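You operate a simulated robot arm through the tools that you are given. There is no shell and no other tool.

The job below is to be done with a simulated two-armed robot. You get a single attempt, and the scene is never put back.

TASK
Probe both green bottles in the blue rack and sort them.
Fine: probe at the shoulder; a wall under the printed least means the red tray, else the green; probe back in its stand.

The check looks at the end state, three seconds after you hand in, the way a careful person would. Anything else that was tipped, shoved, dropped, spilled or broken makes it a failure.

THE ROBOT
Two 7-joint arms with three-finger grippers on one trunk that stands fixed in place. Base frame: the origin is at the foot of the trunk, x ahead of it, y to its left, z up; the work surface is at about z = 0.905. Lengths are in m, angles in degrees, forces in N, time in s.
The left shoulder is at [0.03, 0.124, 1.133], the right one opposite. With the tool pointing down near the work surface each hand reaches from about 0.1 to 0.78 m from the base axis, measured 20 degrees to its own side. Payload 2.2 kg a hand.
Tool frame (each hand has its own): the origin (TCP) lies between the finger pads and is the grasp point; the fingertips stand 0.028 m ahead of it; z points along the fingers, y is the line along which they close. The gripper opens to 0.102 m; its body begins 0.071 m behind the TCP.
Orientation is that of the tool frame in the base frame, as [roll, pitch, yaw] about the fixed x, y, z axes, in that order (R = Rz(yaw) Ry(pitch) Rx(roll)). With the fingers straight down and closing along the base's y, the tool's x points along the base's -x, its y along +y and its z along -z.

THE INTERFACE
- The arms move only by the tool nudge_tool. It takes "left_deltas", "right_deltas" or both (then of equal length, played together; a hand with none holds still); each is a list of rows, each a list of 3 entries, a list of its own where there are three numbers: the shift along the tool's x, y, z in cm, then the turn, a rotation vector about the tool's x, y, z in degrees, then the opening in per cent of the stroke, from 0 (shut) to 100 (fully open). In form: [[[tx, ty, tz], [ax, ay, az], fingers], ...]. A call has 1 to 20 rows; each row shifts and turns the commanded pose from where the row before left it, along the tool's axes as they then stand. Each row takes 0.2 s and may step no farther than 0.05 m and 8.6 degrees from the row before; otherwise, or with a gripper value out of range, the whole call is refused. Where a pose cannot be reached the arm comes as near as it can. A force on the tool above 40 N (or 10 N above the force at the start of the call, whichever is more), or a blocked arm, ends the call early, and 0.2 s more pass. Each finger travels about 0.1436 m/s and halts on what it meets, pressing with about 21 N; the grip force reading is that of the motor and also rises with nothing between the fingers. The clock runs only during rows and for 0.2 s after the last one: add rows that do not move to give the fingers time. It gives the time, the measured TCP pose, the force on the tool (base axes), the opening and the grip force at its end, in the units of the frame above (readings bear some noise), with the torque about the TCP (base axes, N m) and any sound that the robot's microphone picked up.
- Cameras (640 x 400 px; columns grow to the right, rows downward): "scene" is now at [0.0488, 0.0144, 1.8537]; the picture's right is [0.16, -0.99, 0.00], its down [-0.71, -0.12, -0.70] and it looks along [0.69, 0.11, -0.72] (base axes); focal length 328 px, centre (320, 200). "left" rides on the left gripper at [0.072, 0.038, -0.086] in its tool frame; the picture's right is [-0.46, 0.89, 0.00], its down [-0.60, -0.32, -0.73] and it looks along [-0.65, -0.34, 0.68] (tool axes); focal length 256 px, centre (320, 200). "right" rides on the right gripper at [0.069, 0.044, -0.086] in its tool frame; the picture's right is [-0.53, 0.85, 0.00], its down [-0.58, -0.36, -0.73] and it looks along [-0.62, -0.39, 0.68] (tool axes); focal length 256 px, centre (320, 200). There is no depth. A picture from a camera that has moved, and an enlarged one, comes with that camera's place and axes in the base frame and with its lens.
- grab_frame(camera): a new picture of that camera. No time passes.
- raise_lower(by): moves the trunk up (or, below 0, down) by that many m; the arms and the scene camera ride with it, the base frame stays. It gives what a move gives, with no picture.
- pan_tilt(pan, tilt): turns the head with the scene camera to pan (to the left, within 143 degrees either way) and tilt (down, from -29 to 69), counted from straight ahead of the robot. It gives what a move gives.
- inspect(camera, box): a new picture of the part [left, top, right, bottom] of that camera's present view, enlarged. No time passes.
- hand_in(): hands the job in; it is judged then, once.

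Places have to be worked out from the pictures, the camera data and where the tool is seen. Open the grippers and draw the arms clear of the work before you hand the job in, unless the task says otherwise.

The tools are called after ">>>" by a JSON object that holds its "op" and its "data". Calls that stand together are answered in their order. nudge_tool: Moves the arms, as the interface text tells. Its arguments: {"type":"object","properties":{"left_deltas":{"type":"array"},"right_deltas":{"type":"array"}},"required":[]} The other tools are called the same way: raise_lower (by) moves the trunk up or down; pan_tilt (pan, tilt) turns the head that bears the scene camera; grab_frame (camera) takes a picture; inspect (camera, box) takes an enlarged picture of a part of a camera's view; hand_in () hands the job in.

At the start:

```text
t: 0.0
left_position: [0.4891, 0.4078, 1.3664]
left_tcp_rot: [179.9, 0.0, -179.9]
left_ft_force: [-0.8, 0.5, 0.8]
left_moment: [0.0, 0.0, 0.0]
left_finger_gap: 0.1018
left_gripper_force: 0.0
right_position: [0.4763, -0.1296, 1.3315]
right_tcp_rot: [180.0, 0.0, 180.0]
right_ft_force: [0.1, -0.6, -1.0]
right_moment: [0.03, 0.01, 0.02]
right_finger_gap: 0.1018
right_gripper_force: 0.0
trunk travel left (down, up): [-0.375, 0.165]
head pan, tilt (commanded): [9.3, 45.8]
```

scene: 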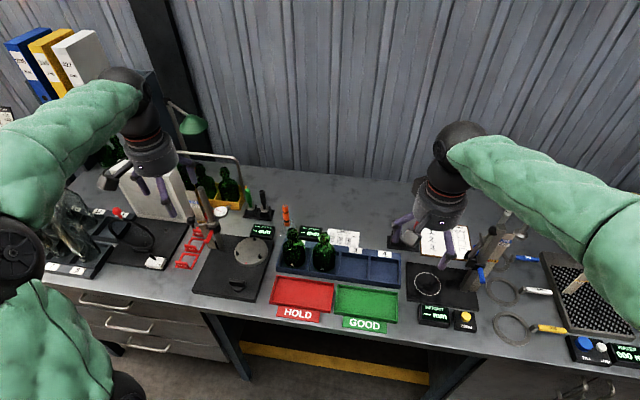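
right: 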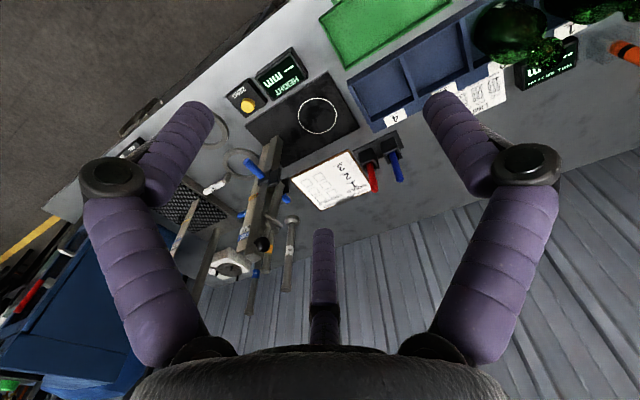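
left: 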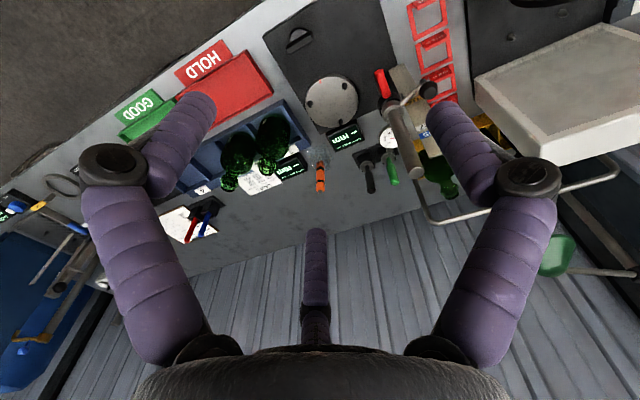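

I start by looking closely at the middle of the bench: the blue rack with two green bottles, the orange probe, the displays and printed cards.

>>> {"op": "inspect", "data": {"camera": "scene", "box": [240, 190, 420, 302]}}

>>> {"op": "inspect", "data": {"camera": "left", "box": [150, 80, 400, 236]}}

>>> {"op": "inspect", "data": {"camera": "right", "box": [400, 0, 640, 150]}}

>>> {"op": "inspect", "data": {"camera": "scene", "box": [380, 200, 640, 362]}}

```text
3.56 times, centred on (330, 246) of scene
camera zoom: at [0.0488, 0.0144, 1.8537], right [0.16, -0.99, 0.0], down [-0.71, -0.12, -0.7], along [0.69, 0.11, -0.72], focal length 1165 px, centre (284, 36)
```

zoom: 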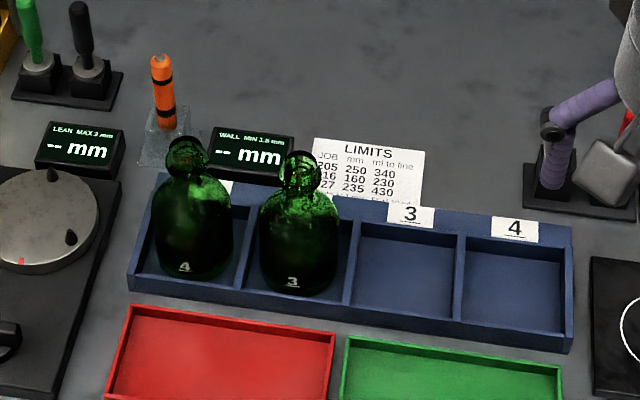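

```text
2.56 times, centred on (275, 158) of left
camera zoom: at [0.4173, 0.445, 1.4524], right [0.46, 0.89, 0.0], down [0.6, -0.32, 0.73], along [0.65, -0.34, -0.68], focal length 655 px, centre (435, 308)
```

zoom: 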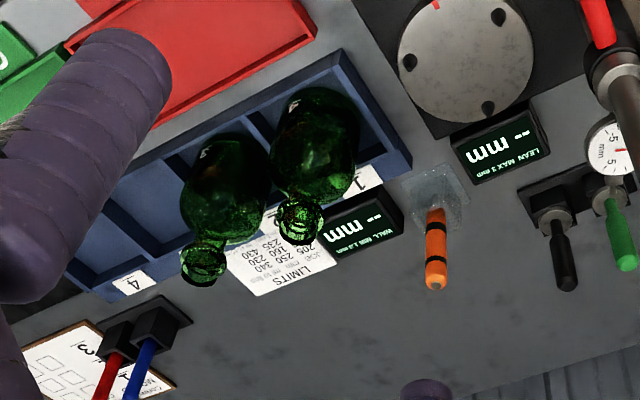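

```text
2.67 times, centred on (520, 75) of right
camera zoom: at [0.4072, -0.0867, 1.4159], right [0.53, 0.85, 0.0], down [0.58, -0.36, 0.73], along [0.62, -0.39, -0.68], focal length 683 px, centre (-213, 533)
```

zoom: 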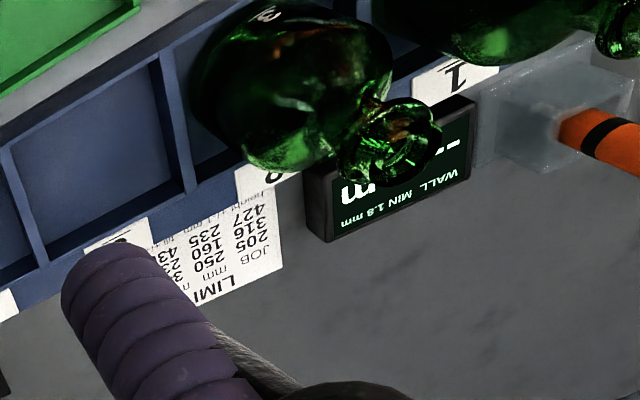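

```text
2.46 times, centred on (510, 281) of scene
camera zoom: at [0.0488, 0.0144, 1.8537], right [0.16, -0.99, 0.0], down [-0.71, -0.12, -0.7], along [0.69, 0.11, -0.72], focal length 806 px, centre (-148, 1)
```

zoom: 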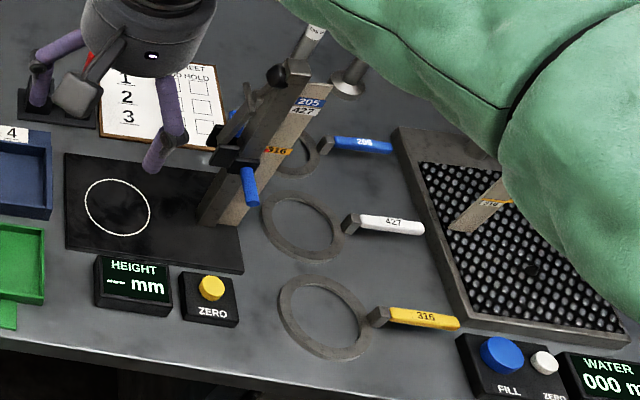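

The wall display prints MIN 1.8 mm. I zoom in on the probe, its stand and the bottles from the current views before moving anything.

>>> {"op": "inspect", "data": {"camera": "scene", "box": [265, 195, 345, 245]}}

>>> {"op": "inspect", "data": {"camera": "scene", "box": [272, 222, 352, 272]}}

>>> {"op": "inspect", "data": {"camera": "left", "box": [215, 105, 343, 185]}}

>>> {"op": "inspect", "data": {"camera": "left", "box": [290, 130, 370, 200]}}

>>> {"op": "inspect", "data": {"camera": "scene", "box": [170, 180, 298, 310]}}

```text
8.00 times, centred on (305, 220) of scene
camera zoom: at [0.0488, 0.0144, 1.8537], right [0.16, -0.99, 0.0], down [-0.71, -0.12, -0.7], along [0.69, 0.11, -0.72], focal length 2621 px, centre (440, 40)
```

zoom: 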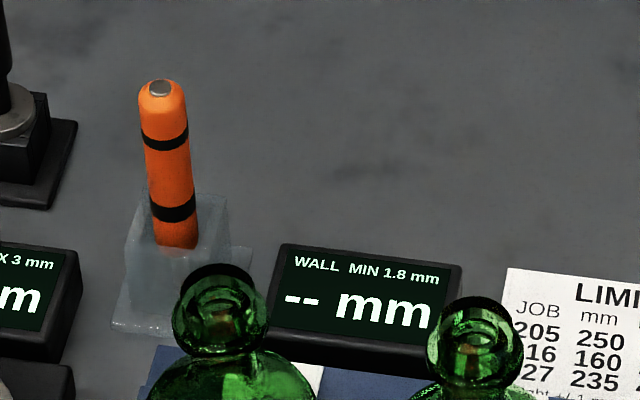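

```text
8.00 times, centred on (312, 247) of scene
camera zoom: at [0.0488, 0.0144, 1.8537], right [0.16, -0.99, 0.0], down [-0.71, -0.12, -0.7], along [0.69, 0.11, -0.72], focal length 2621 px, centre (384, -176)
```

zoom: 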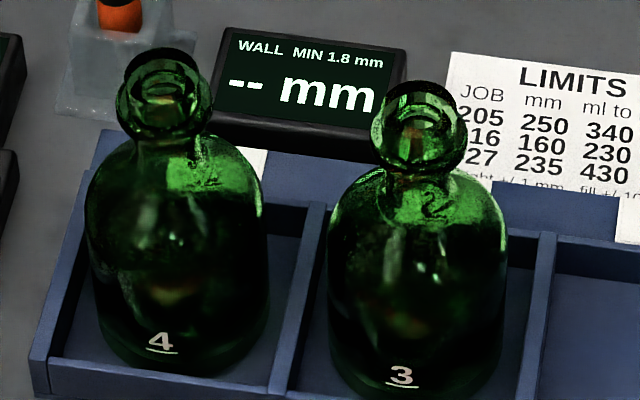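

```text
5.00 times, centred on (279, 145) of left
camera zoom: at [0.4173, 0.445, 1.4524], right [0.46, 0.89, 0.0], down [0.6, -0.32, 0.73], along [0.65, -0.34, -0.68], focal length 1280 px, centre (525, 475)
```

zoom: 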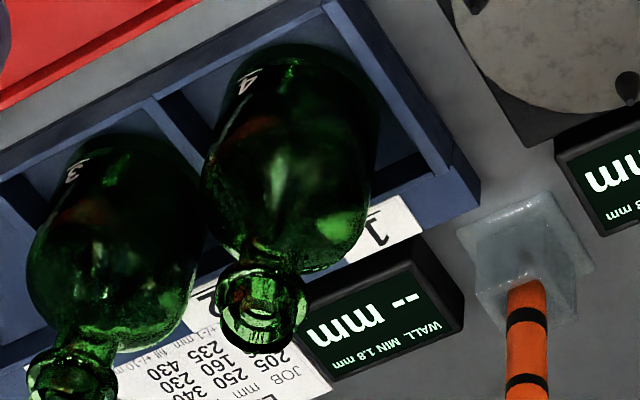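

```text
5.71 times, centred on (330, 165) of left
camera zoom: at [0.4173, 0.445, 1.4524], right [0.46, 0.89, 0.0], down [0.6, -0.32, 0.73], along [0.65, -0.34, -0.68], focal length 1463 px, centre (263, 400)
```

zoom: 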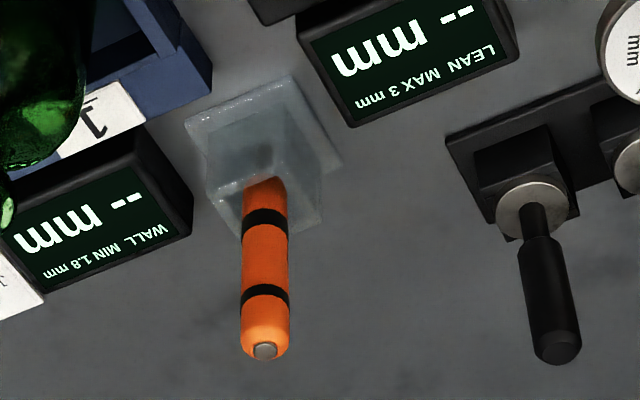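

```text
3.08 times, centred on (234, 245) of scene
camera zoom: at [0.0488, 0.0144, 1.8537], right [0.16, -0.99, 0.0], down [-0.71, -0.12, -0.7], along [0.69, 0.11, -0.72], focal length 1008 px, centre (585, 62)
```

zoom: 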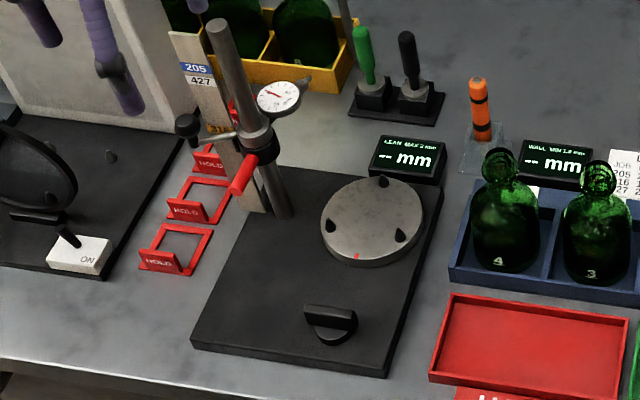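

I have rough places: bottle 4 about (0.659, 0.200), bottle 3 about (0.660, 0.103), mouths near z 1.06; probe about (0.79, 0.256), top near z 1.03. Next I study the gripper's finger layout and the rest of the workspace before moving.

>>> {"op": "inspect", "data": {"camera": "scene", "box": [90, 60, 220, 230]}}

>>> {"op": "inspect", "data": {"camera": "scene", "box": [380, 110, 540, 260]}}

>>> {"op": "grab_frame", "data": {"camera": "left"}}

>>> {"op": "inspect", "data": {"camera": "scene", "box": [255, 255, 415, 340]}}

```text
2.35 times, centred on (155, 145) of scene
camera zoom: at [0.0488, 0.0144, 1.8537], right [0.16, -0.99, 0.0], down [-0.71, -0.12, -0.7], along [0.69, 0.11, -0.72], focal length 771 px, centre (708, 329)
```

zoom: 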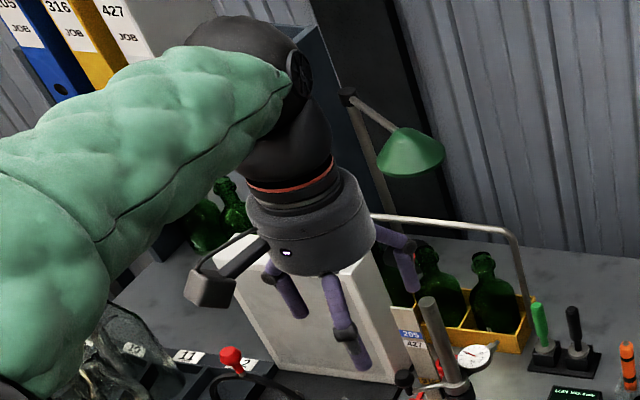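

```text
2.67 times, centred on (460, 185) of scene
camera zoom: at [0.0488, 0.0144, 1.8537], right [0.16, -0.99, 0.0], down [-0.71, -0.12, -0.7], along [0.69, 0.11, -0.72], focal length 874 px, centre (-53, 240)
```

zoom: 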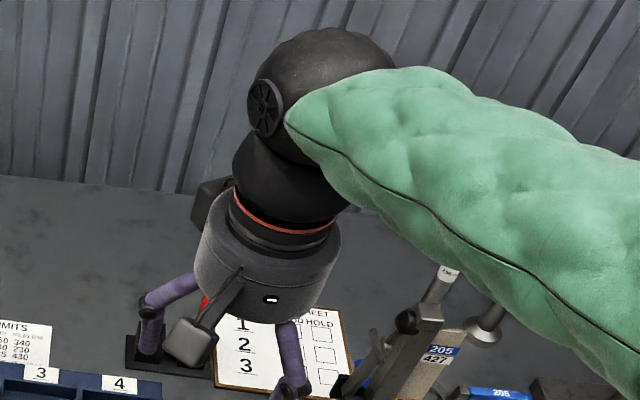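

```text
taken
camera left: at [0.4173, 0.445, 1.4524], right [0.46, 0.89, 0.0], down [0.6, -0.32, 0.73], along [0.65, -0.34, -0.68], focal length 256 px, centre (320, 200)
```

left: 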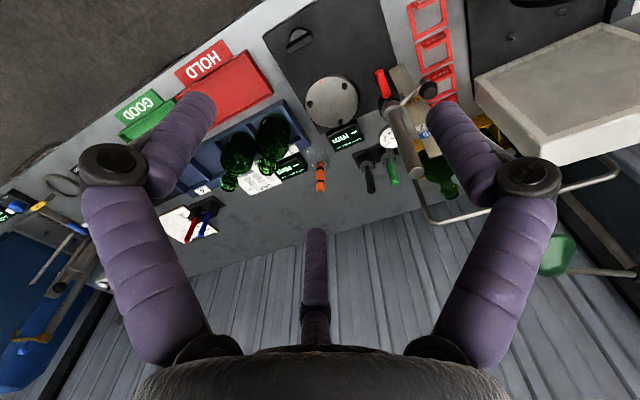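

```text
4.00 times, centred on (335, 298) of scene
camera zoom: at [0.0488, 0.0144, 1.8537], right [0.16, -0.99, 0.0], down [-0.71, -0.12, -0.7], along [0.69, 0.11, -0.72], focal length 1310 px, centre (260, -190)
```

zoom: 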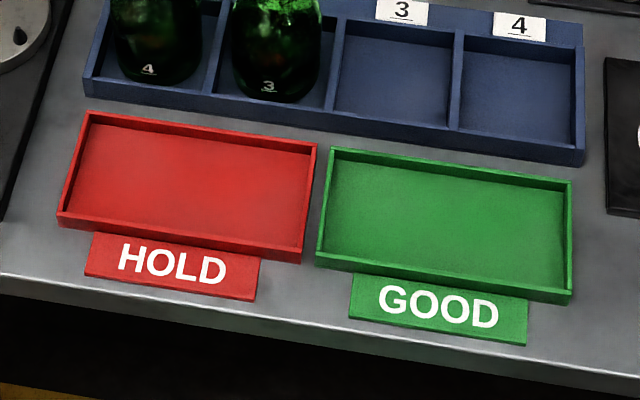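

The hand seems to have a thumb on tool +y and two fingers on the -y side. I part-close the left hand in free air to see how the fingers really close, while it is far from anything.

>>> {"op": "nudge_tool", "data": {"left_deltas": [[[0, 0, 0], [0, 0, 0], 40], [[0, 0, 0], [0, 0, 0], 40], [[0, 0, 0], [0, 0, 0], 40]]}}

>>> {"op": "grab_frame", "data": {"camera": "left"}}

>>> {"op": "nudge_tool", "data": {"left_deltas": [[[0, 0, 0], [0, 0, 0], 5], [[0, 0, 0], [0, 0, 0], 5], [[0, 0, 0], [0, 0, 0], 5]]}}

>>> {"op": "grab_frame", "data": {"camera": "left"}}

```text
t: 0.8
left_position: [0.4891, 0.4095, 1.3662]
left_tcp_rot: [-179.9, 0.0, -179.9]
left_ft_force: [-0.2, -0.6, 0.1]
left_moment: [-0.01, -0.01, 0.0]
left_finger_gap: 0.0409
left_gripper_force: 0.0
right_position: [0.4753, -0.131, 1.3287]
right_tcp_rot: [-180.0, 0.0, -179.9]
right_ft_force: [1.1, -0.1, -0.2]
right_moment: [-0.02, 0.0, 0.0]
right_finger_gap: 0.1021
right_gripper_force: 0.1
trunk travel left (down, up): [-0.375, 0.165]
head pan, tilt (commanded): [9.3, 45.8]
```

```text
taken
camera left: at [0.4173, 0.4451, 1.4524], right [0.46, 0.89, 0.0], down [0.6, -0.32, 0.73], along [0.65, -0.34, -0.68], focal length 256 px, centre (320, 200)
```

left: 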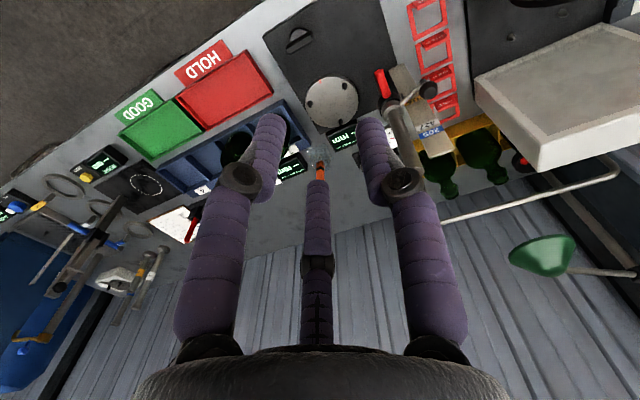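

```text
t: 1.6
left_position: [0.4892, 0.4083, 1.3672]
left_tcp_rot: [180.0, 0.0, -179.8]
left_ft_force: [-0.8, 0.7, 0.0]
left_moment: [0.02, 0.02, -0.04]
left_finger_gap: 0.0051
left_gripper_force: 0.1
right_position: [0.4762, -0.1306, 1.3311]
right_tcp_rot: [179.9, -0.1, -180.0]
right_ft_force: [0.1, -0.4, -0.3]
right_moment: [0.02, -0.03, -0.01]
right_finger_gap: 0.1019
right_gripper_force: 0.0
trunk travel left (down, up): [-0.375, 0.165]
head pan, tilt (commanded): [9.3, 45.8]
```

```text
taken
camera left: at [0.4173, 0.445, 1.4524], right [0.46, 0.89, 0.0], down [0.6, -0.32, 0.73], along [0.65, -0.34, -0.68], focal length 256 px, centre (320, 200)
```

left: 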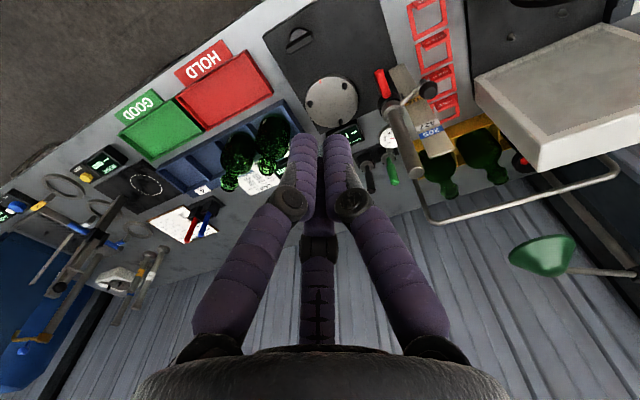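

The fingers close radially like a three-jaw chuck. I reopen the left hand and bring it inward and forward over the bench at a safe height (well above the 1.06 m bottle tops and inside of the 1.21 m gauge column), then tilt it 30 degrees forward to look at the probe.

>>> {"op": "nudge_tool", "data": {"left_deltas": [[[0, -4.6, 0], [0, 0, 0], 60], [[0, -4.6, 0], [0, 0, 0], 60], [[0, -4.6, 0], [0, 0, 0], 60], [[-3.4, 0, 3.4], [0, 0, 0], 60], [[-3.4, 0, 3.4], [0, 0, 0], 60], [[-3.4, 0, 3.4], [0, 0, 0], 60], [[-3.4, 0, 3.4], [0, 0, 0], 60], [[0, 0, 0], [0, -7.5, 0], 60], [[0, 0, 0], [0, -7.5, 0], 60], [[0, 0, 0], [0, -7.5, 0], 60], [[0, 0, 0], [0, -7.5, 0], 60], [[0, 0, 0], [0, 0, 0], 60]]}}

>>> {"op": "grab_frame", "data": {"camera": "left"}}

>>> {"op": "grab_frame", "data": {"camera": "scene"}}

```text
t: 4.2
left_position: [0.6265, 0.2708, 1.2292]
left_tcp_rot: [-180.0, 30.1, -179.9]
left_ft_force: [0.9, 0.3, -0.2]
left_moment: [-0.01, 0.04, -0.04]
left_finger_gap: 0.0613
left_gripper_force: 0.0
right_position: [0.4782, -0.1296, 1.3301]
right_tcp_rot: [-180.0, -0.1, -180.0]
right_ft_force: [0.1, -0.1, 0.0]
right_moment: [0.0, 0.0, -0.02]
right_finger_gap: 0.1022
right_gripper_force: 0.0
trunk travel left (down, up): [-0.375, 0.165]
head pan, tilt (commanded): [9.3, 45.8]
```

```text
taken
camera left: at [0.5214, 0.3066, 1.2679], right [0.4, 0.89, 0.23], down [0.16, -0.32, 0.94], along [0.9, -0.34, -0.27], focal length 256 px, centre (320, 200)
```

left: 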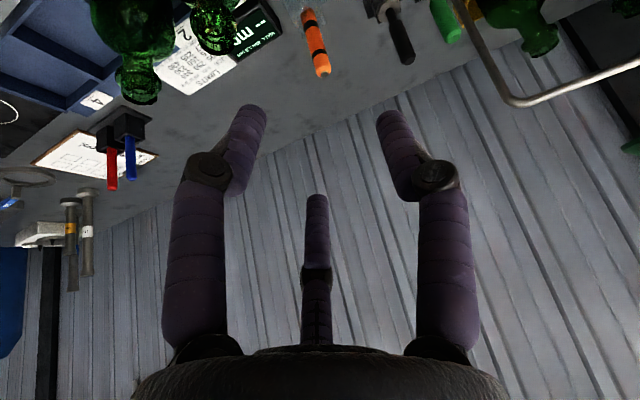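

```text
taken
camera scene: at [0.0502, 0.0144, 1.8537], right [0.16, -0.99, 0.0], down [-0.71, -0.12, -0.7], along [0.69, 0.11, -0.72], focal length 328 px, centre (320, 200)
```

scene: 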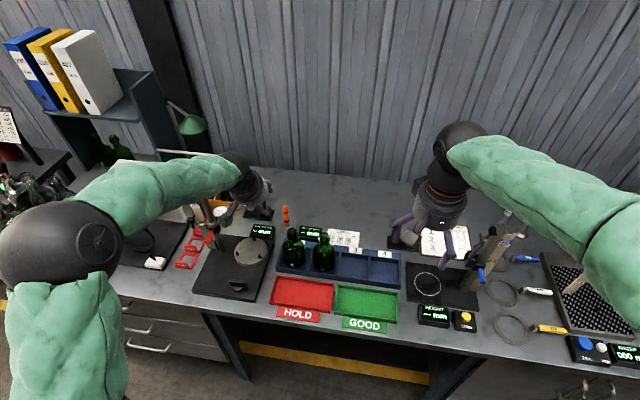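

The reach worked. I enlarge the probe from this closer view.

>>> {"op": "inspect", "data": {"camera": "left", "box": [250, 0, 378, 80]}}

>>> {"op": "inspect", "data": {"camera": "left", "box": [90, 0, 280, 119]}}

>>> {"op": "inspect", "data": {"camera": "right", "box": [540, 0, 640, 63]}}

>>> {"op": "inspect", "data": {"camera": "scene", "box": [200, 160, 360, 260]}}

```text
5.00 times, centred on (314, 40) of left
camera zoom: at [0.5214, 0.3066, 1.2679], right [0.4, 0.89, 0.23], down [0.16, -0.32, 0.94], along [0.9, -0.34, -0.27], focal length 1280 px, centre (350, 1000)
```

zoom: 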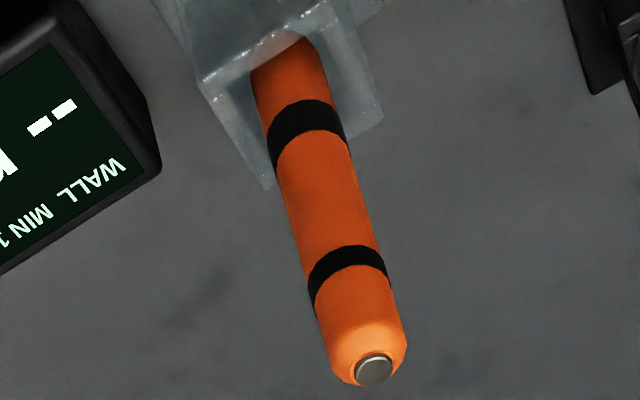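

```text
3.36 times, centred on (185, 60) of left
camera zoom: at [0.5214, 0.3066, 1.2679], right [0.4, 0.89, 0.23], down [0.16, -0.32, 0.94], along [0.9, -0.34, -0.27], focal length 860 px, centre (774, 672)
```

zoom: 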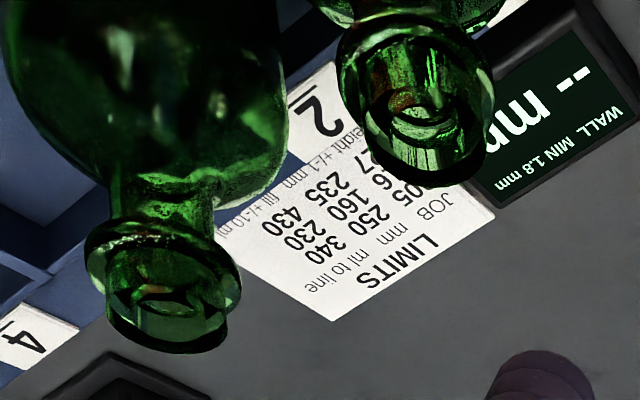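

```text
6.35 times, centred on (590, 32) of right
camera zoom: at [0.4083, -0.0868, 1.4155], right [0.53, 0.85, 0.0], down [0.58, -0.36, 0.73], along [0.62, -0.39, -0.68], focal length 1625 px, centre (-1394, 1270)
```

zoom: 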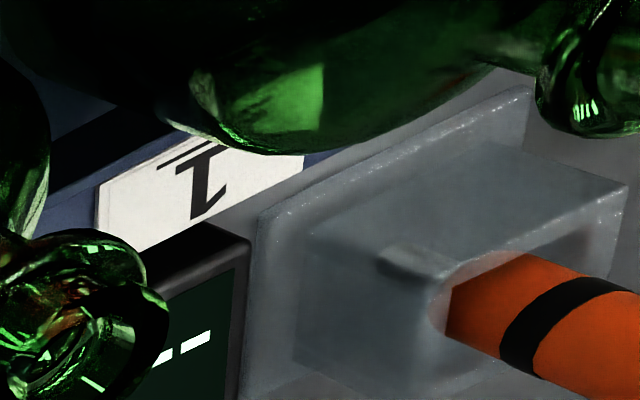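

```text
4.00 times, centred on (280, 210) of scene
camera zoom: at [0.0502, 0.0144, 1.8537], right [0.16, -0.99, 0.0], down [-0.71, -0.12, -0.7], along [0.69, 0.11, -0.72], focal length 1310 px, centre (480, 160)
```

zoom: 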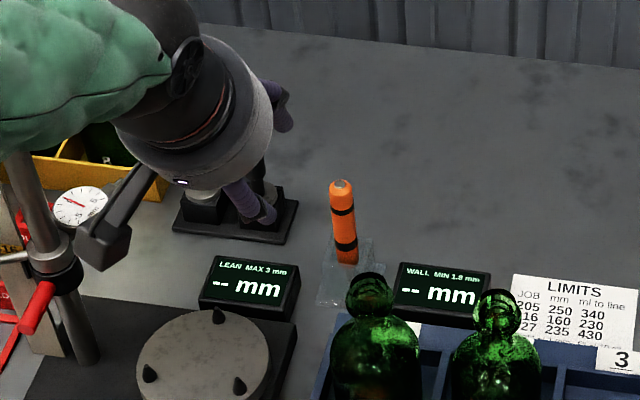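

The probe's top, with a grey metal disc, triangulates to (0.781, 0.2545, 1.043), and its stand's top face is near z 0.942. I set the tilt to 20 degrees and go to a pre-grasp pose 10 cm back along the tool axis to check alignment.

>>> {"op": "nudge_tool", "data": {"left_deltas": [[[0, 0, 0], [0, 5, 0], 75], [[0, 0, 0], [0, 5, 0], 75], [[-1.72, -0.41, 4.08], [0, 0, 0], 75], [[-1.72, -0.41, 4.08], [0, 0, 0], 75], [[-1.72, -0.41, 4.08], [0, 0, 0], 75], [[-1.72, -0.41, 4.08], [0, 0, 0], 75], [[0, 0, 0], [0, 0, 0], 75], [[0, 0, 0], [0, 0, 0], 75]]}}

>>> {"op": "grab_frame", "data": {"camera": "left"}}

>>> {"op": "inspect", "data": {"camera": "scene", "box": [200, 140, 360, 260]}}

>>> {"op": "grab_frame", "data": {"camera": "right"}}

```text
t: 6.0
left_position: [0.746, 0.2561, 1.1014]
left_tcp_rot: [180.0, 20.0, -180.0]
left_ft_force: [-0.1, -0.2, 0.2]
left_moment: [0.01, -0.01, 0.0]
left_finger_gap: 0.0763
left_gripper_force: 0.1
right_position: [0.4767, -0.1312, 1.3302]
right_tcp_rot: [180.0, -0.1, -180.0]
right_ft_force: [-0.5, -0.2, -0.2]
right_moment: [0.0, 0.04, -0.04]
right_finger_gap: 0.1017
right_gripper_force: 0.1
trunk travel left (down, up): [-0.375, 0.165]
head pan, tilt (commanded): [9.3, 45.8]
```

```text
taken
camera left: at [0.6491, 0.2916, 1.157], right [0.44, 0.89, 0.16], down [0.32, -0.32, 0.89], along [0.84, -0.34, -0.42], focal length 256 px, centre (320, 200)
```

left: 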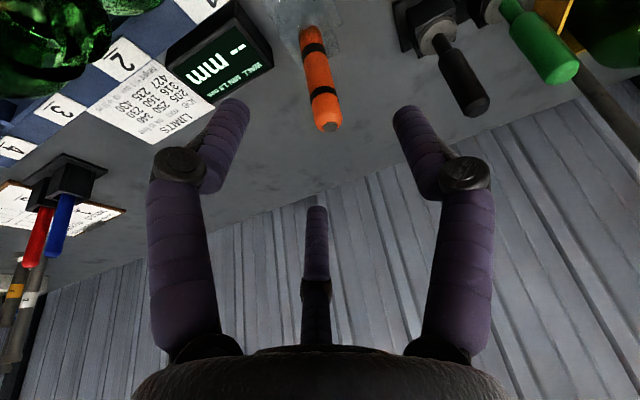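

```text
3.33 times, centred on (280, 200) of scene
camera zoom: at [0.0499, 0.0143, 1.8537], right [0.16, -0.99, 0.0], down [-0.71, -0.12, -0.7], along [0.69, 0.11, -0.72], focal length 1092 px, centre (453, 200)
```

zoom: 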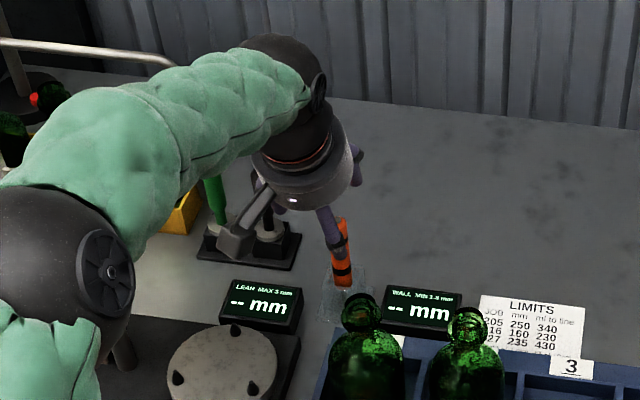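

```text
taken
camera right: at [0.408, -0.0869, 1.4156], right [0.53, 0.85, 0.0], down [0.58, -0.36, 0.73], along [0.62, -0.39, -0.68], focal length 256 px, centre (320, 200)
```

right: 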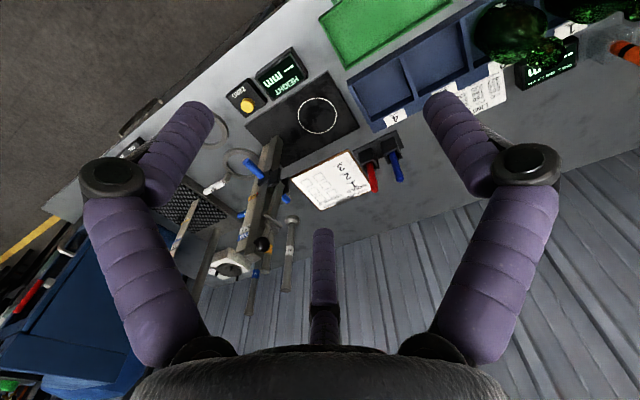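

The close view confirms the probe's top at (0.781, 0.2546, 1.043), straight on my approach line. I descend along the tool axis with open fingers and check centring before closing.

>>> {"op": "nudge_tool", "data": {"left_deltas": [[[0, -0.1, 2.0], [0, 0, 0], 75], [[0, -0.05, 2.0], [0, 0, 0], 75], [[0, 0, 2.0], [0, 0, 0], 75], [[0, 0, 2.0], [0, 0, 0], 75], [[0, 0, 2.2], [0, 0, 0], 75], [[0, 0, 0], [0, 0, 0], 75]]}}

>>> {"op": "grab_frame", "data": {"camera": "left"}}

>>> {"op": "inspect", "data": {"camera": "scene", "box": [240, 170, 336, 230]}}

>>> {"op": "inspect", "data": {"camera": "right", "box": [540, 0, 640, 63]}}

```text
t: 7.4
left_position: [0.7813, 0.2568, 1.0057]
left_tcp_rot: [-180.0, 20.1, -179.9]
left_ft_force: [-0.2, 0.5, -0.4]
left_moment: [0.01, -0.03, -0.02]
left_finger_gap: 0.0766
left_gripper_force: 0.1
right_position: [0.4764, -0.1306, 1.3312]
right_tcp_rot: [180.0, 0.0, -180.0]
right_ft_force: [-0.9, 0.7, 0.0]
right_moment: [0.02, -0.02, -0.03]
right_finger_gap: 0.1018
right_gripper_force: 0.0
trunk travel left (down, up): [-0.375, 0.165]
head pan, tilt (commanded): [9.3, 45.8]
```

```text
taken
camera left: at [0.6839, 0.292, 1.0623], right [0.43, 0.89, 0.16], down [0.32, -0.32, 0.89], along [0.84, -0.34, -0.42], focal length 256 px, centre (320, 200)
```

left: 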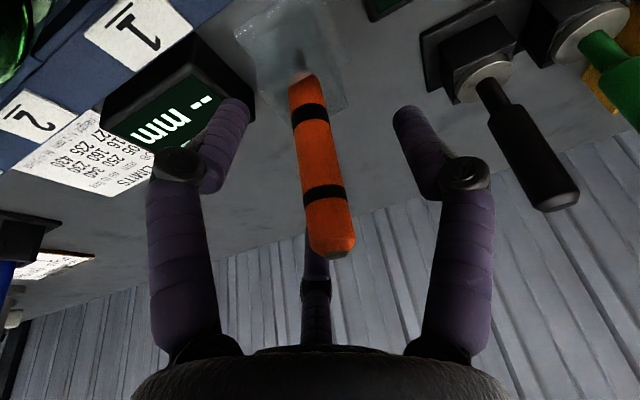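

```text
6.67 times, centred on (288, 200) of scene
camera zoom: at [0.0482, 0.0142, 1.8538], right [0.16, -0.99, 0.0], down [-0.71, -0.12, -0.7], along [0.69, 0.11, -0.72], focal length 2184 px, centre (533, 200)
```

zoom: 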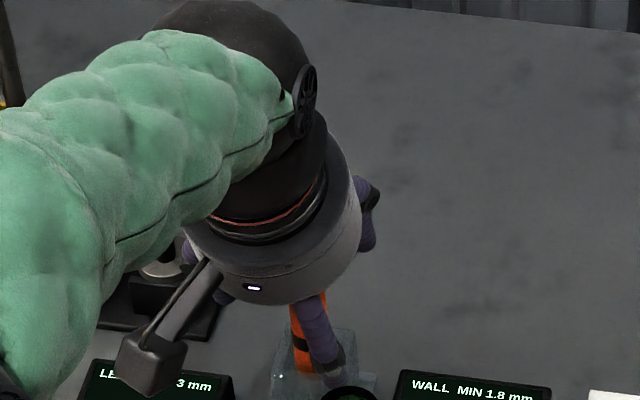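

```text
6.35 times, centred on (590, 32) of right
camera zoom: at [0.4068, -0.0869, 1.4161], right [0.53, 0.85, 0.0], down [0.58, -0.36, 0.73], along [0.62, -0.39, -0.68], focal length 1625 px, centre (-1394, 1270)
```

zoom: 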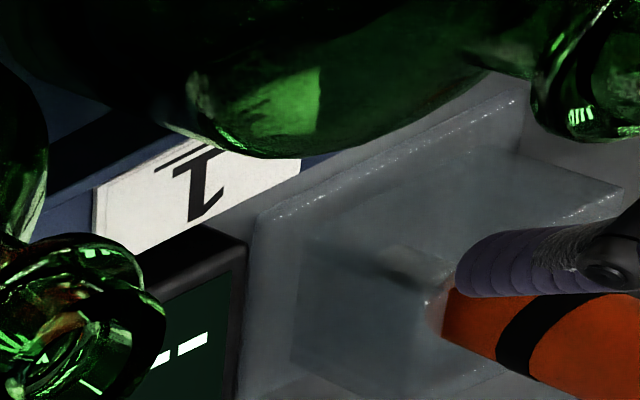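

The probe sits within about 2 mm of the TCP axis, slightly to +y. I shift 1.5 mm and close the fingers gently in steps.

>>> {"op": "nudge_tool", "data": {"left_deltas": [[[0, 0.15, 0], [0, 0, 0], 60], [[0, 0, 0], [0, 0, 0], 45], [[0, 0, 0], [0, 0, 0], 35], [[0, 0, 0], [0, 0, 0], 28], [[0, 0, 0], [0, 0, 0], 24]]}}

>>> {"op": "grab_frame", "data": {"camera": "left"}}

```text
t: 8.6
left_position: [0.7809, 0.256, 1.0054]
left_tcp_rot: [-179.9, 20.0, -180.0]
left_ft_force: [-0.7, -0.6, -0.2]
left_moment: [0.04, 0.03, -0.01]
left_finger_gap: 0.0257
left_gripper_force: 0.5
right_position: [0.4773, -0.1297, 1.3301]
right_tcp_rot: [180.0, 0.0, -180.0]
right_ft_force: [-0.2, 0.8, -0.5]
right_moment: [0.01, 0.02, -0.05]
right_finger_gap: 0.1019
right_gripper_force: 0.1
trunk travel left (down, up): [-0.375, 0.165]
head pan, tilt (commanded): [9.3, 45.8]
```

```text
taken
camera left: at [0.6836, 0.2931, 1.0617], right [0.44, 0.89, 0.16], down [0.32, -0.32, 0.89], along [0.84, -0.34, -0.42], focal length 256 px, centre (320, 200)
```

left: 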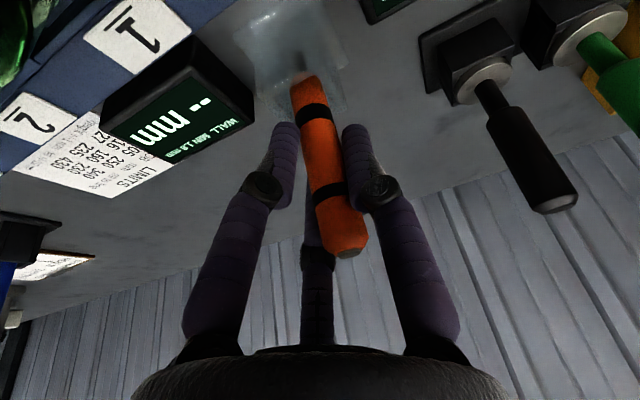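

Nearly touching on both sides with no side force. I close fully to grip the probe.

>>> {"op": "nudge_tool", "data": {"left_deltas": [[[0, 0, 0], [0, 0, 0], 20], [[0, 0, 0], [0, 0, 0], 15], [[0, 0, 0], [0, 0, 0], 5], [[0, 0, 0], [0, 0, 0], 0], [[0, 0, 0], [0, 0, 0], 0]]}}

>>> {"op": "grab_frame", "data": {"camera": "left"}}

>>> {"op": "inspect", "data": {"camera": "right", "box": [540, 0, 640, 63]}}

```text
t: 9.8
left_position: [0.7808, 0.2558, 1.0048]
left_tcp_rot: [180.0, 19.9, -179.9]
left_ft_force: [-2.8, 0.2, -1.1]
left_moment: [-0.04, 0.24, 0.01]
left_finger_gap: 0.0226
left_gripper_force: 20.7
right_position: [0.4767, -0.1299, 1.3305]
right_tcp_rot: [180.0, 0.0, 179.9]
right_ft_force: [1.6, -0.7, 0.1]
right_moment: [0.01, -0.01, 0.0]
right_finger_gap: 0.1021
right_gripper_force: 0.1
trunk travel left (down, up): [-0.375, 0.165]
head pan, tilt (commanded): [9.3, 45.8]
```

```text
taken
camera left: at [0.6833, 0.2929, 1.0614], right [0.44, 0.89, 0.16], down [0.32, -0.32, 0.89], along [0.84, -0.34, -0.42], focal length 256 px, centre (320, 200)
```

left: 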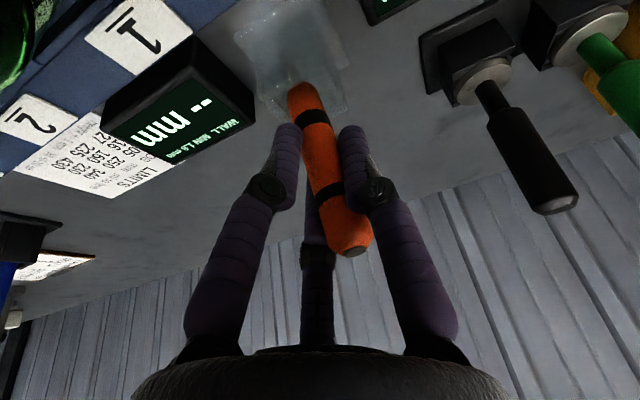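

```text
6.35 times, centred on (590, 32) of right
camera zoom: at [0.4071, -0.0868, 1.4159], right [0.53, 0.85, 0.0], down [0.58, -0.36, 0.73], along [0.62, -0.39, -0.68], focal length 1625 px, centre (-1394, 1270)
```

zoom: 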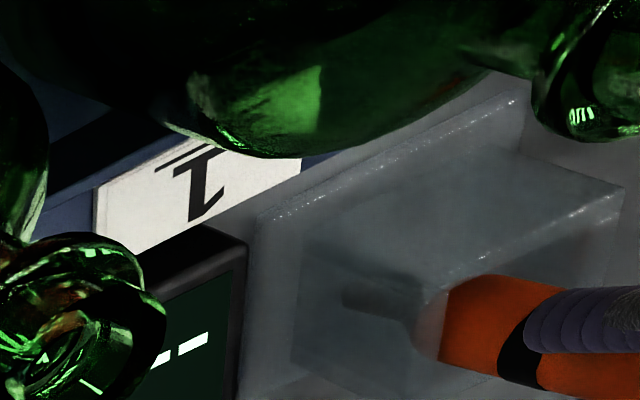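

Through the frosted block a thin dark stem shows below the orange body, so the lower end likely bears the sensing tip. I lift straight up slowly and watch that the stand stays.

>>> {"op": "nudge_tool", "data": {"left_deltas": [[[-0.342, 0, -0.94], [0, 0, 0], 0], [[-0.342, 0, -0.94], [0, 0, 0], 0], [[0, 0, 0], [0, 0, 0], 0]]}}

>>> {"op": "inspect", "data": {"camera": "right", "box": [540, 0, 640, 63]}}

>>> {"op": "grab_frame", "data": {"camera": "left"}}

```text
t: 10.6
left_position: [0.7808, 0.2554, 1.0254]
left_tcp_rot: [-179.9, 20.1, -179.9]
left_ft_force: [0.2, 0.5, -0.6]
left_moment: [0.02, -0.01, -0.01]
left_finger_gap: 0.0227
left_gripper_force: 21.4
right_position: [0.477, -0.1289, 1.3307]
right_tcp_rot: [179.9, 0.0, 179.9]
right_ft_force: [0.3, -0.7, 0.2]
right_moment: [-0.01, -0.02, -0.01]
right_finger_gap: 0.1022
right_gripper_force: 0.1
trunk travel left (down, up): [-0.375, 0.165]
head pan, tilt (commanded): [9.3, 45.8]
```

```text
6.35 times, centred on (590, 32) of right
camera zoom: at [0.4075, -0.0867, 1.4158], right [0.53, 0.85, 0.0], down [0.58, -0.36, 0.73], along [0.62, -0.39, -0.68], focal length 1625 px, centre (-1394, 1270)
```

zoom: 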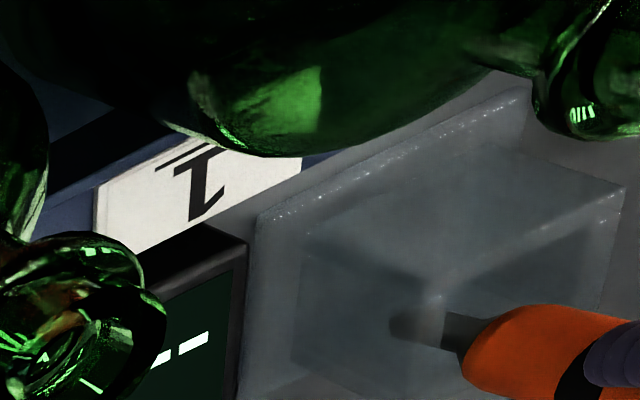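

```text
taken
camera left: at [0.6836, 0.2915, 1.0814], right [0.44, 0.89, 0.16], down [0.32, -0.32, 0.89], along [0.84, -0.34, -0.42], focal length 256 px, centre (320, 200)
```

left: 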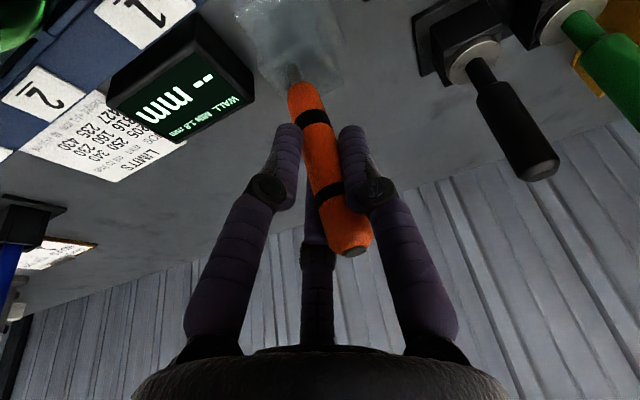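

A dark tip is coming out of the stand under the orange body, and the stand has not moved. I keep lifting vertically until the whole probe is clear.

>>> {"op": "nudge_tool", "data": {"left_deltas": [[[-0.513, 0, -1.41], [0, 0, 0], 0], [[-0.513, 0, -1.41], [0, 0, 0], 0], [[-0.684, 0, -1.88], [0, 0, 0], 0], [[-0.684, 0, -1.88], [0, 0, 0], 0], [[-0.684, 0, -1.88], [0, 0, 0], 0], [[-0.684, 0, -1.88], [0, 0, 0], 0], [[0, 0, 0], [0, 0, 0], 0]]}}

>>> {"op": "grab_frame", "data": {"camera": "left"}}

>>> {"op": "inspect", "data": {"camera": "right", "box": [540, 0, 640, 63]}}

>>> {"op": "inspect", "data": {"camera": "scene", "box": [240, 150, 368, 230]}}

```text
t: 12.2
left_position: [0.7816, 0.2554, 1.1349]
left_tcp_rot: [179.9, 20.0, 180.0]
left_ft_force: [0.5, -0.3, -0.6]
left_moment: [-0.03, 0.01, -0.01]
left_finger_gap: 0.0225
left_gripper_force: 20.8
right_position: [0.4755, -0.1289, 1.3303]
right_tcp_rot: [180.0, 0.1, 180.0]
right_ft_force: [-0.5, -0.4, 0.0]
right_moment: [0.01, 0.02, -0.05]
right_finger_gap: 0.1023
right_gripper_force: 0.0
trunk travel left (down, up): [-0.375, 0.165]
head pan, tilt (commanded): [9.3, 45.8]
```

```text
taken
camera left: at [0.6838, 0.2913, 1.1907], right [0.44, 0.89, 0.16], down [0.32, -0.32, 0.89], along [0.84, -0.34, -0.42], focal length 256 px, centre (320, 200)
```

left: 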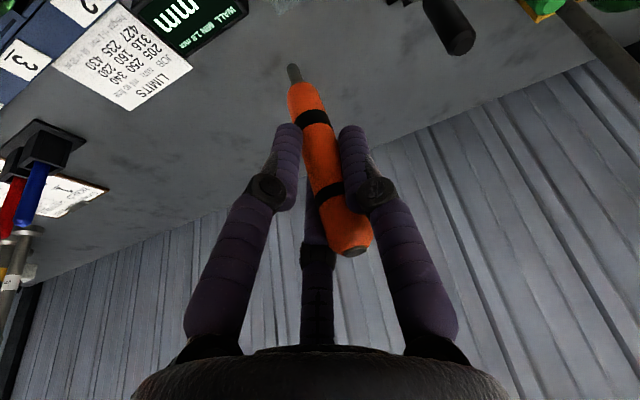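

```text
6.35 times, centred on (590, 32) of right
camera zoom: at [0.4077, -0.0867, 1.4157], right [0.53, 0.85, 0.0], down [0.58, -0.36, 0.73], along [0.62, -0.39, -0.68], focal length 1625 px, centre (-1394, 1270)
```

zoom: 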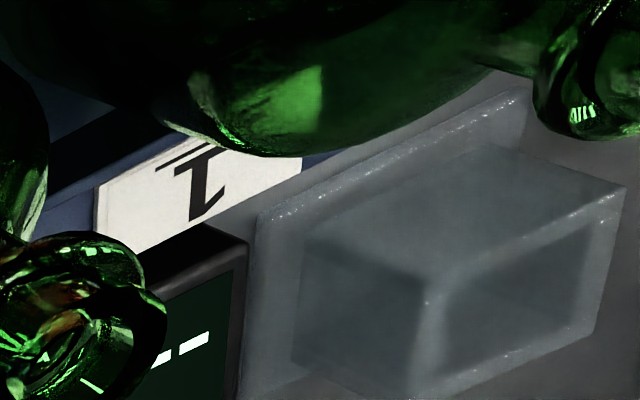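

```text
5.00 times, centred on (304, 190) of scene
camera zoom: at [0.0494, 0.0145, 1.8537], right [0.16, -0.99, 0.0], down [-0.71, -0.12, -0.7], along [0.69, 0.11, -0.72], focal length 1638 px, centre (400, 250)
```

zoom: 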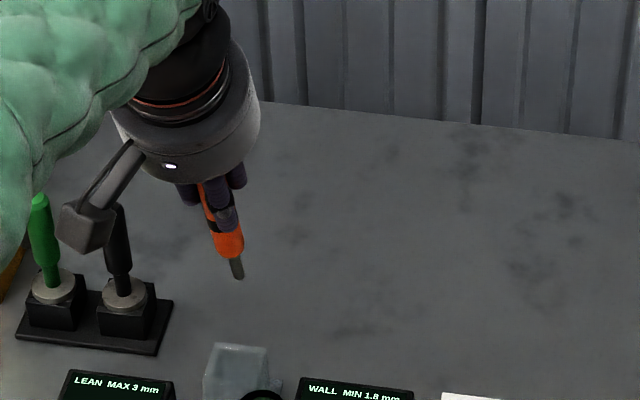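

The probe is free: an orange body with a slim dark metal tip at the lower end. I zoom in to fix where the tip lies in the tool frame and what the stand's socket looks like.

>>> {"op": "inspect", "data": {"camera": "left", "box": [256, 50, 384, 130]}}

>>> {"op": "inspect", "data": {"camera": "left", "box": [256, 180, 384, 260]}}

>>> {"op": "inspect", "data": {"camera": "scene", "box": [264, 205, 328, 245]}}

>>> {"op": "inspect", "data": {"camera": "scene", "box": [256, 170, 320, 210]}}

```text
5.00 times, centred on (320, 90) of left
camera zoom: at [0.6838, 0.2913, 1.1907], right [0.44, 0.89, 0.16], down [0.32, -0.32, 0.89], along [0.84, -0.34, -0.42], focal length 1280 px, centre (320, 750)
```

zoom: 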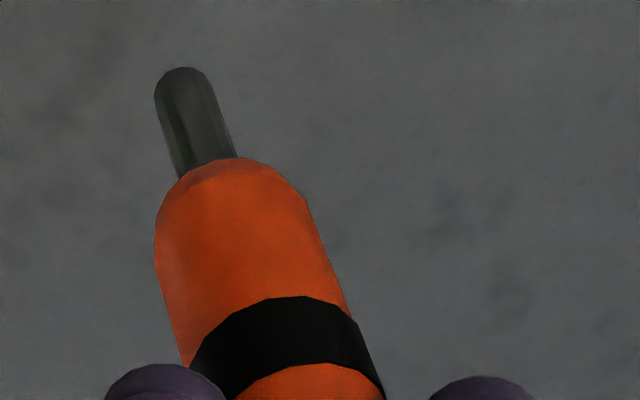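

```text
5.00 times, centred on (320, 220) of left
camera zoom: at [0.6838, 0.2913, 1.1907], right [0.44, 0.89, 0.16], down [0.32, -0.32, 0.89], along [0.84, -0.34, -0.42], focal length 1280 px, centre (320, 100)
```

zoom: 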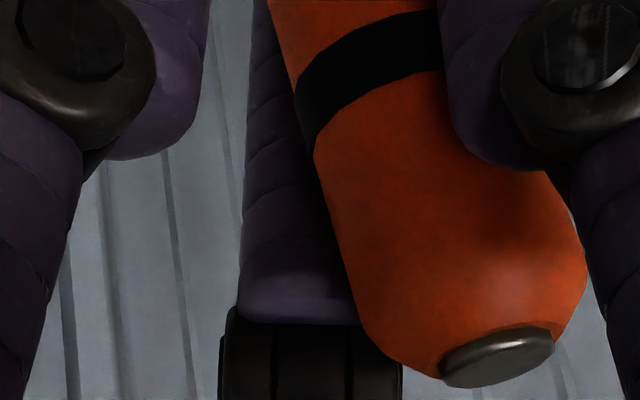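

```text
10.00 times, centred on (296, 225) of scene
camera zoom: at [0.0494, 0.0145, 1.8537], right [0.16, -0.99, 0.0], down [-0.71, -0.12, -0.7], along [0.69, 0.11, -0.72], focal length 3276 px, centre (560, -50)
```

zoom: 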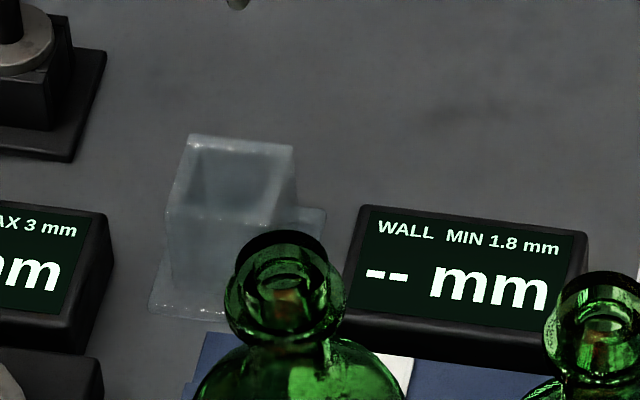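

```text
10.00 times, centred on (288, 190) of scene
camera zoom: at [0.0494, 0.0145, 1.8537], right [0.16, -0.99, 0.0], down [-0.71, -0.12, -0.7], along [0.69, 0.11, -0.72], focal length 3276 px, centre (640, 300)
```

zoom: 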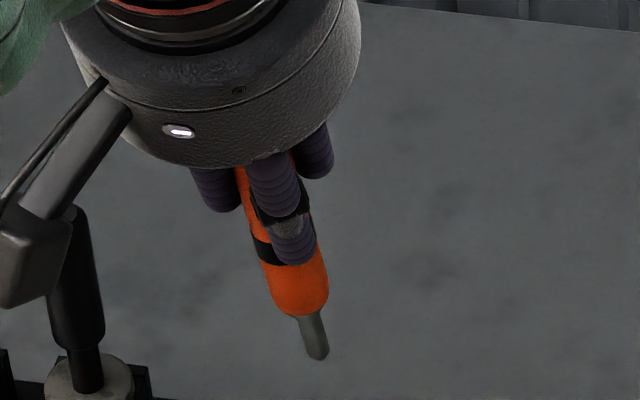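

Tip is about 9 cm beyond the TCP, at tool coordinates roughly (0.026, -0.006, 0.090); the stand is an open cup. Before touching glass I want a side view of the bottle shoulders, so I bring the right hand (empty, open) down to a viewing spot well in front of the rack, above the green tray.

>>> {"op": "nudge_tool", "data": {"right_deltas": [[[-0.1, 1.85, 4.28], [0, 0, 0], 100], [[-0.1, 1.85, 4.28], [0, 0, 0], 100], [[-0.1, 1.85, 4.28], [0, 0, 0], 100], [[-0.1, 1.85, 4.28], [0, 0, 0], 100], [[-0.1, 1.85, 4.28], [0, 0, 0], 100], [[-0.1, 1.85, 4.28], [0, 0, 0], 100], [[0, 0, 0], [0, 0, -8.375], 100], [[0, 0, 0], [0, 0, -8.375], 100], [[0, 0, 0], [0, 0, -8.375], 100], [[0, 0, 0], [0, 0, -8.375], 100], [[0, 0, 0], [0, 0, -8.375], 100], [[0, 0, 0], [0, 0, -8.375], 100], [[0, 0, 0], [0, 0, -8.375], 100], [[0, 0, 0], [0, 0, -8.375], 100], [[0, 0, 0], [0, -7.6, 0], 100], [[0, 0, 0], [0, -7.6, 0], 100], [[0, 0, 0], [0, -7.6, 0], 100], [[0, 0, 0], [0, -7.6, 0], 100], [[0, 0, 0], [0, -7.6, 0], 100], [[0, 0, 0], [0, 0, 0], 100]]}}

>>> {"op": "grab_frame", "data": {"camera": "right"}}

>>> {"op": "grab_frame", "data": {"camera": "scene"}}

```text
t: 16.4
left_position: [0.7819, 0.255, 1.1339]
left_tcp_rot: [179.9, 20.0, -179.9]
left_ft_force: [-0.6, -0.7, -1.4]
left_moment: [-0.02, 0.03, 0.0]
left_finger_gap: 0.0223
left_gripper_force: 20.8
right_position: [0.4834, -0.0197, 1.0737]
right_tcp_rot: [-180.0, 38.1, -113.0]
right_ft_force: [0.2, -0.4, -0.4]
right_moment: [-0.01, -0.01, -0.02]
right_finger_gap: 0.102
right_gripper_force: 0.1
trunk travel left (down, up): [-0.375, 0.165]
head pan, tilt (commanded): [9.3, 45.8]
```

```text
taken
camera right: at [0.401, -0.1006, 1.0983], right [-0.61, 0.72, 0.33], down [0.34, -0.14, 0.93], along [0.71, 0.68, -0.16], focal length 256 px, centre (320, 200)
```

right: 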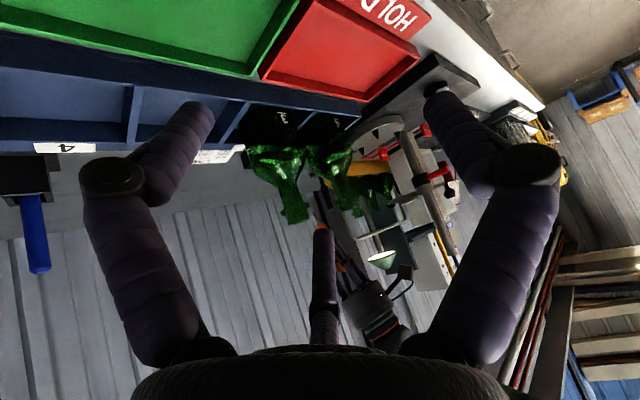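

```text
taken
camera scene: at [0.05, 0.0149, 1.8537], right [0.16, -0.99, 0.0], down [-0.71, -0.12, -0.7], along [0.69, 0.11, -0.72], focal length 328 px, centre (320, 200)
```

scene: 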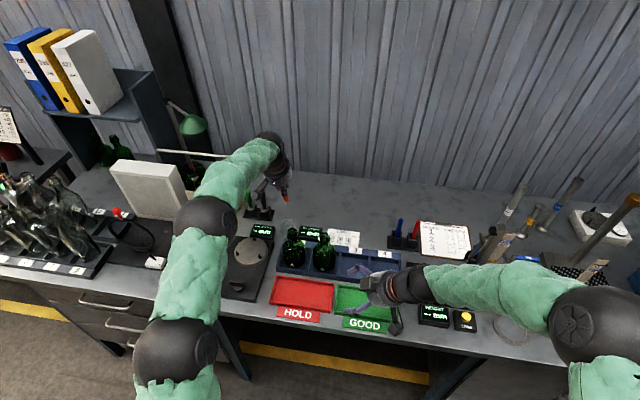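

I zoom on the bottles' shoulders in this low view.

>>> {"op": "inspect", "data": {"camera": "right", "box": [230, 95, 390, 230]}}

>>> {"op": "inspect", "data": {"camera": "right", "box": [240, 100, 320, 230]}}

```text
2.96 times, centred on (310, 162) of right
camera zoom: at [0.401, -0.1006, 1.0983], right [-0.61, 0.72, 0.33], down [0.34, -0.14, 0.93], along [0.71, 0.68, -0.16], focal length 758 px, centre (350, 311)
```

zoom: 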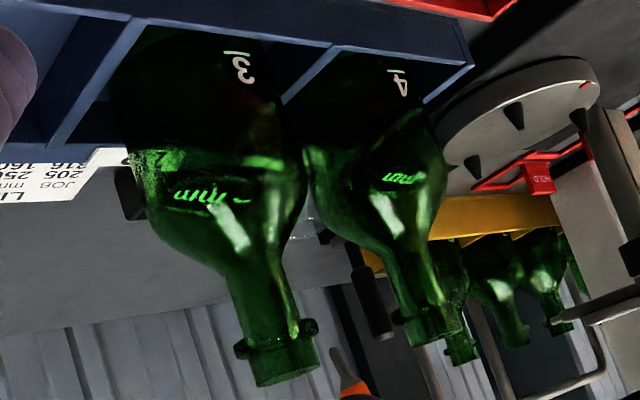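

```text
3.08 times, centred on (280, 165) of right
camera zoom: at [0.401, -0.1006, 1.0983], right [-0.61, 0.72, 0.33], down [0.34, -0.14, 0.93], along [0.71, 0.68, -0.16], focal length 788 px, centre (443, 308)
```

zoom: 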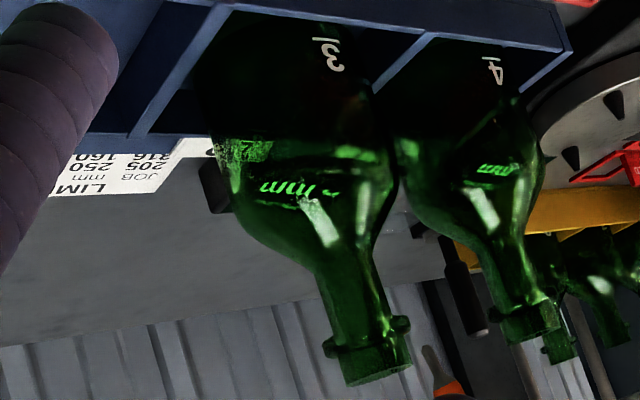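

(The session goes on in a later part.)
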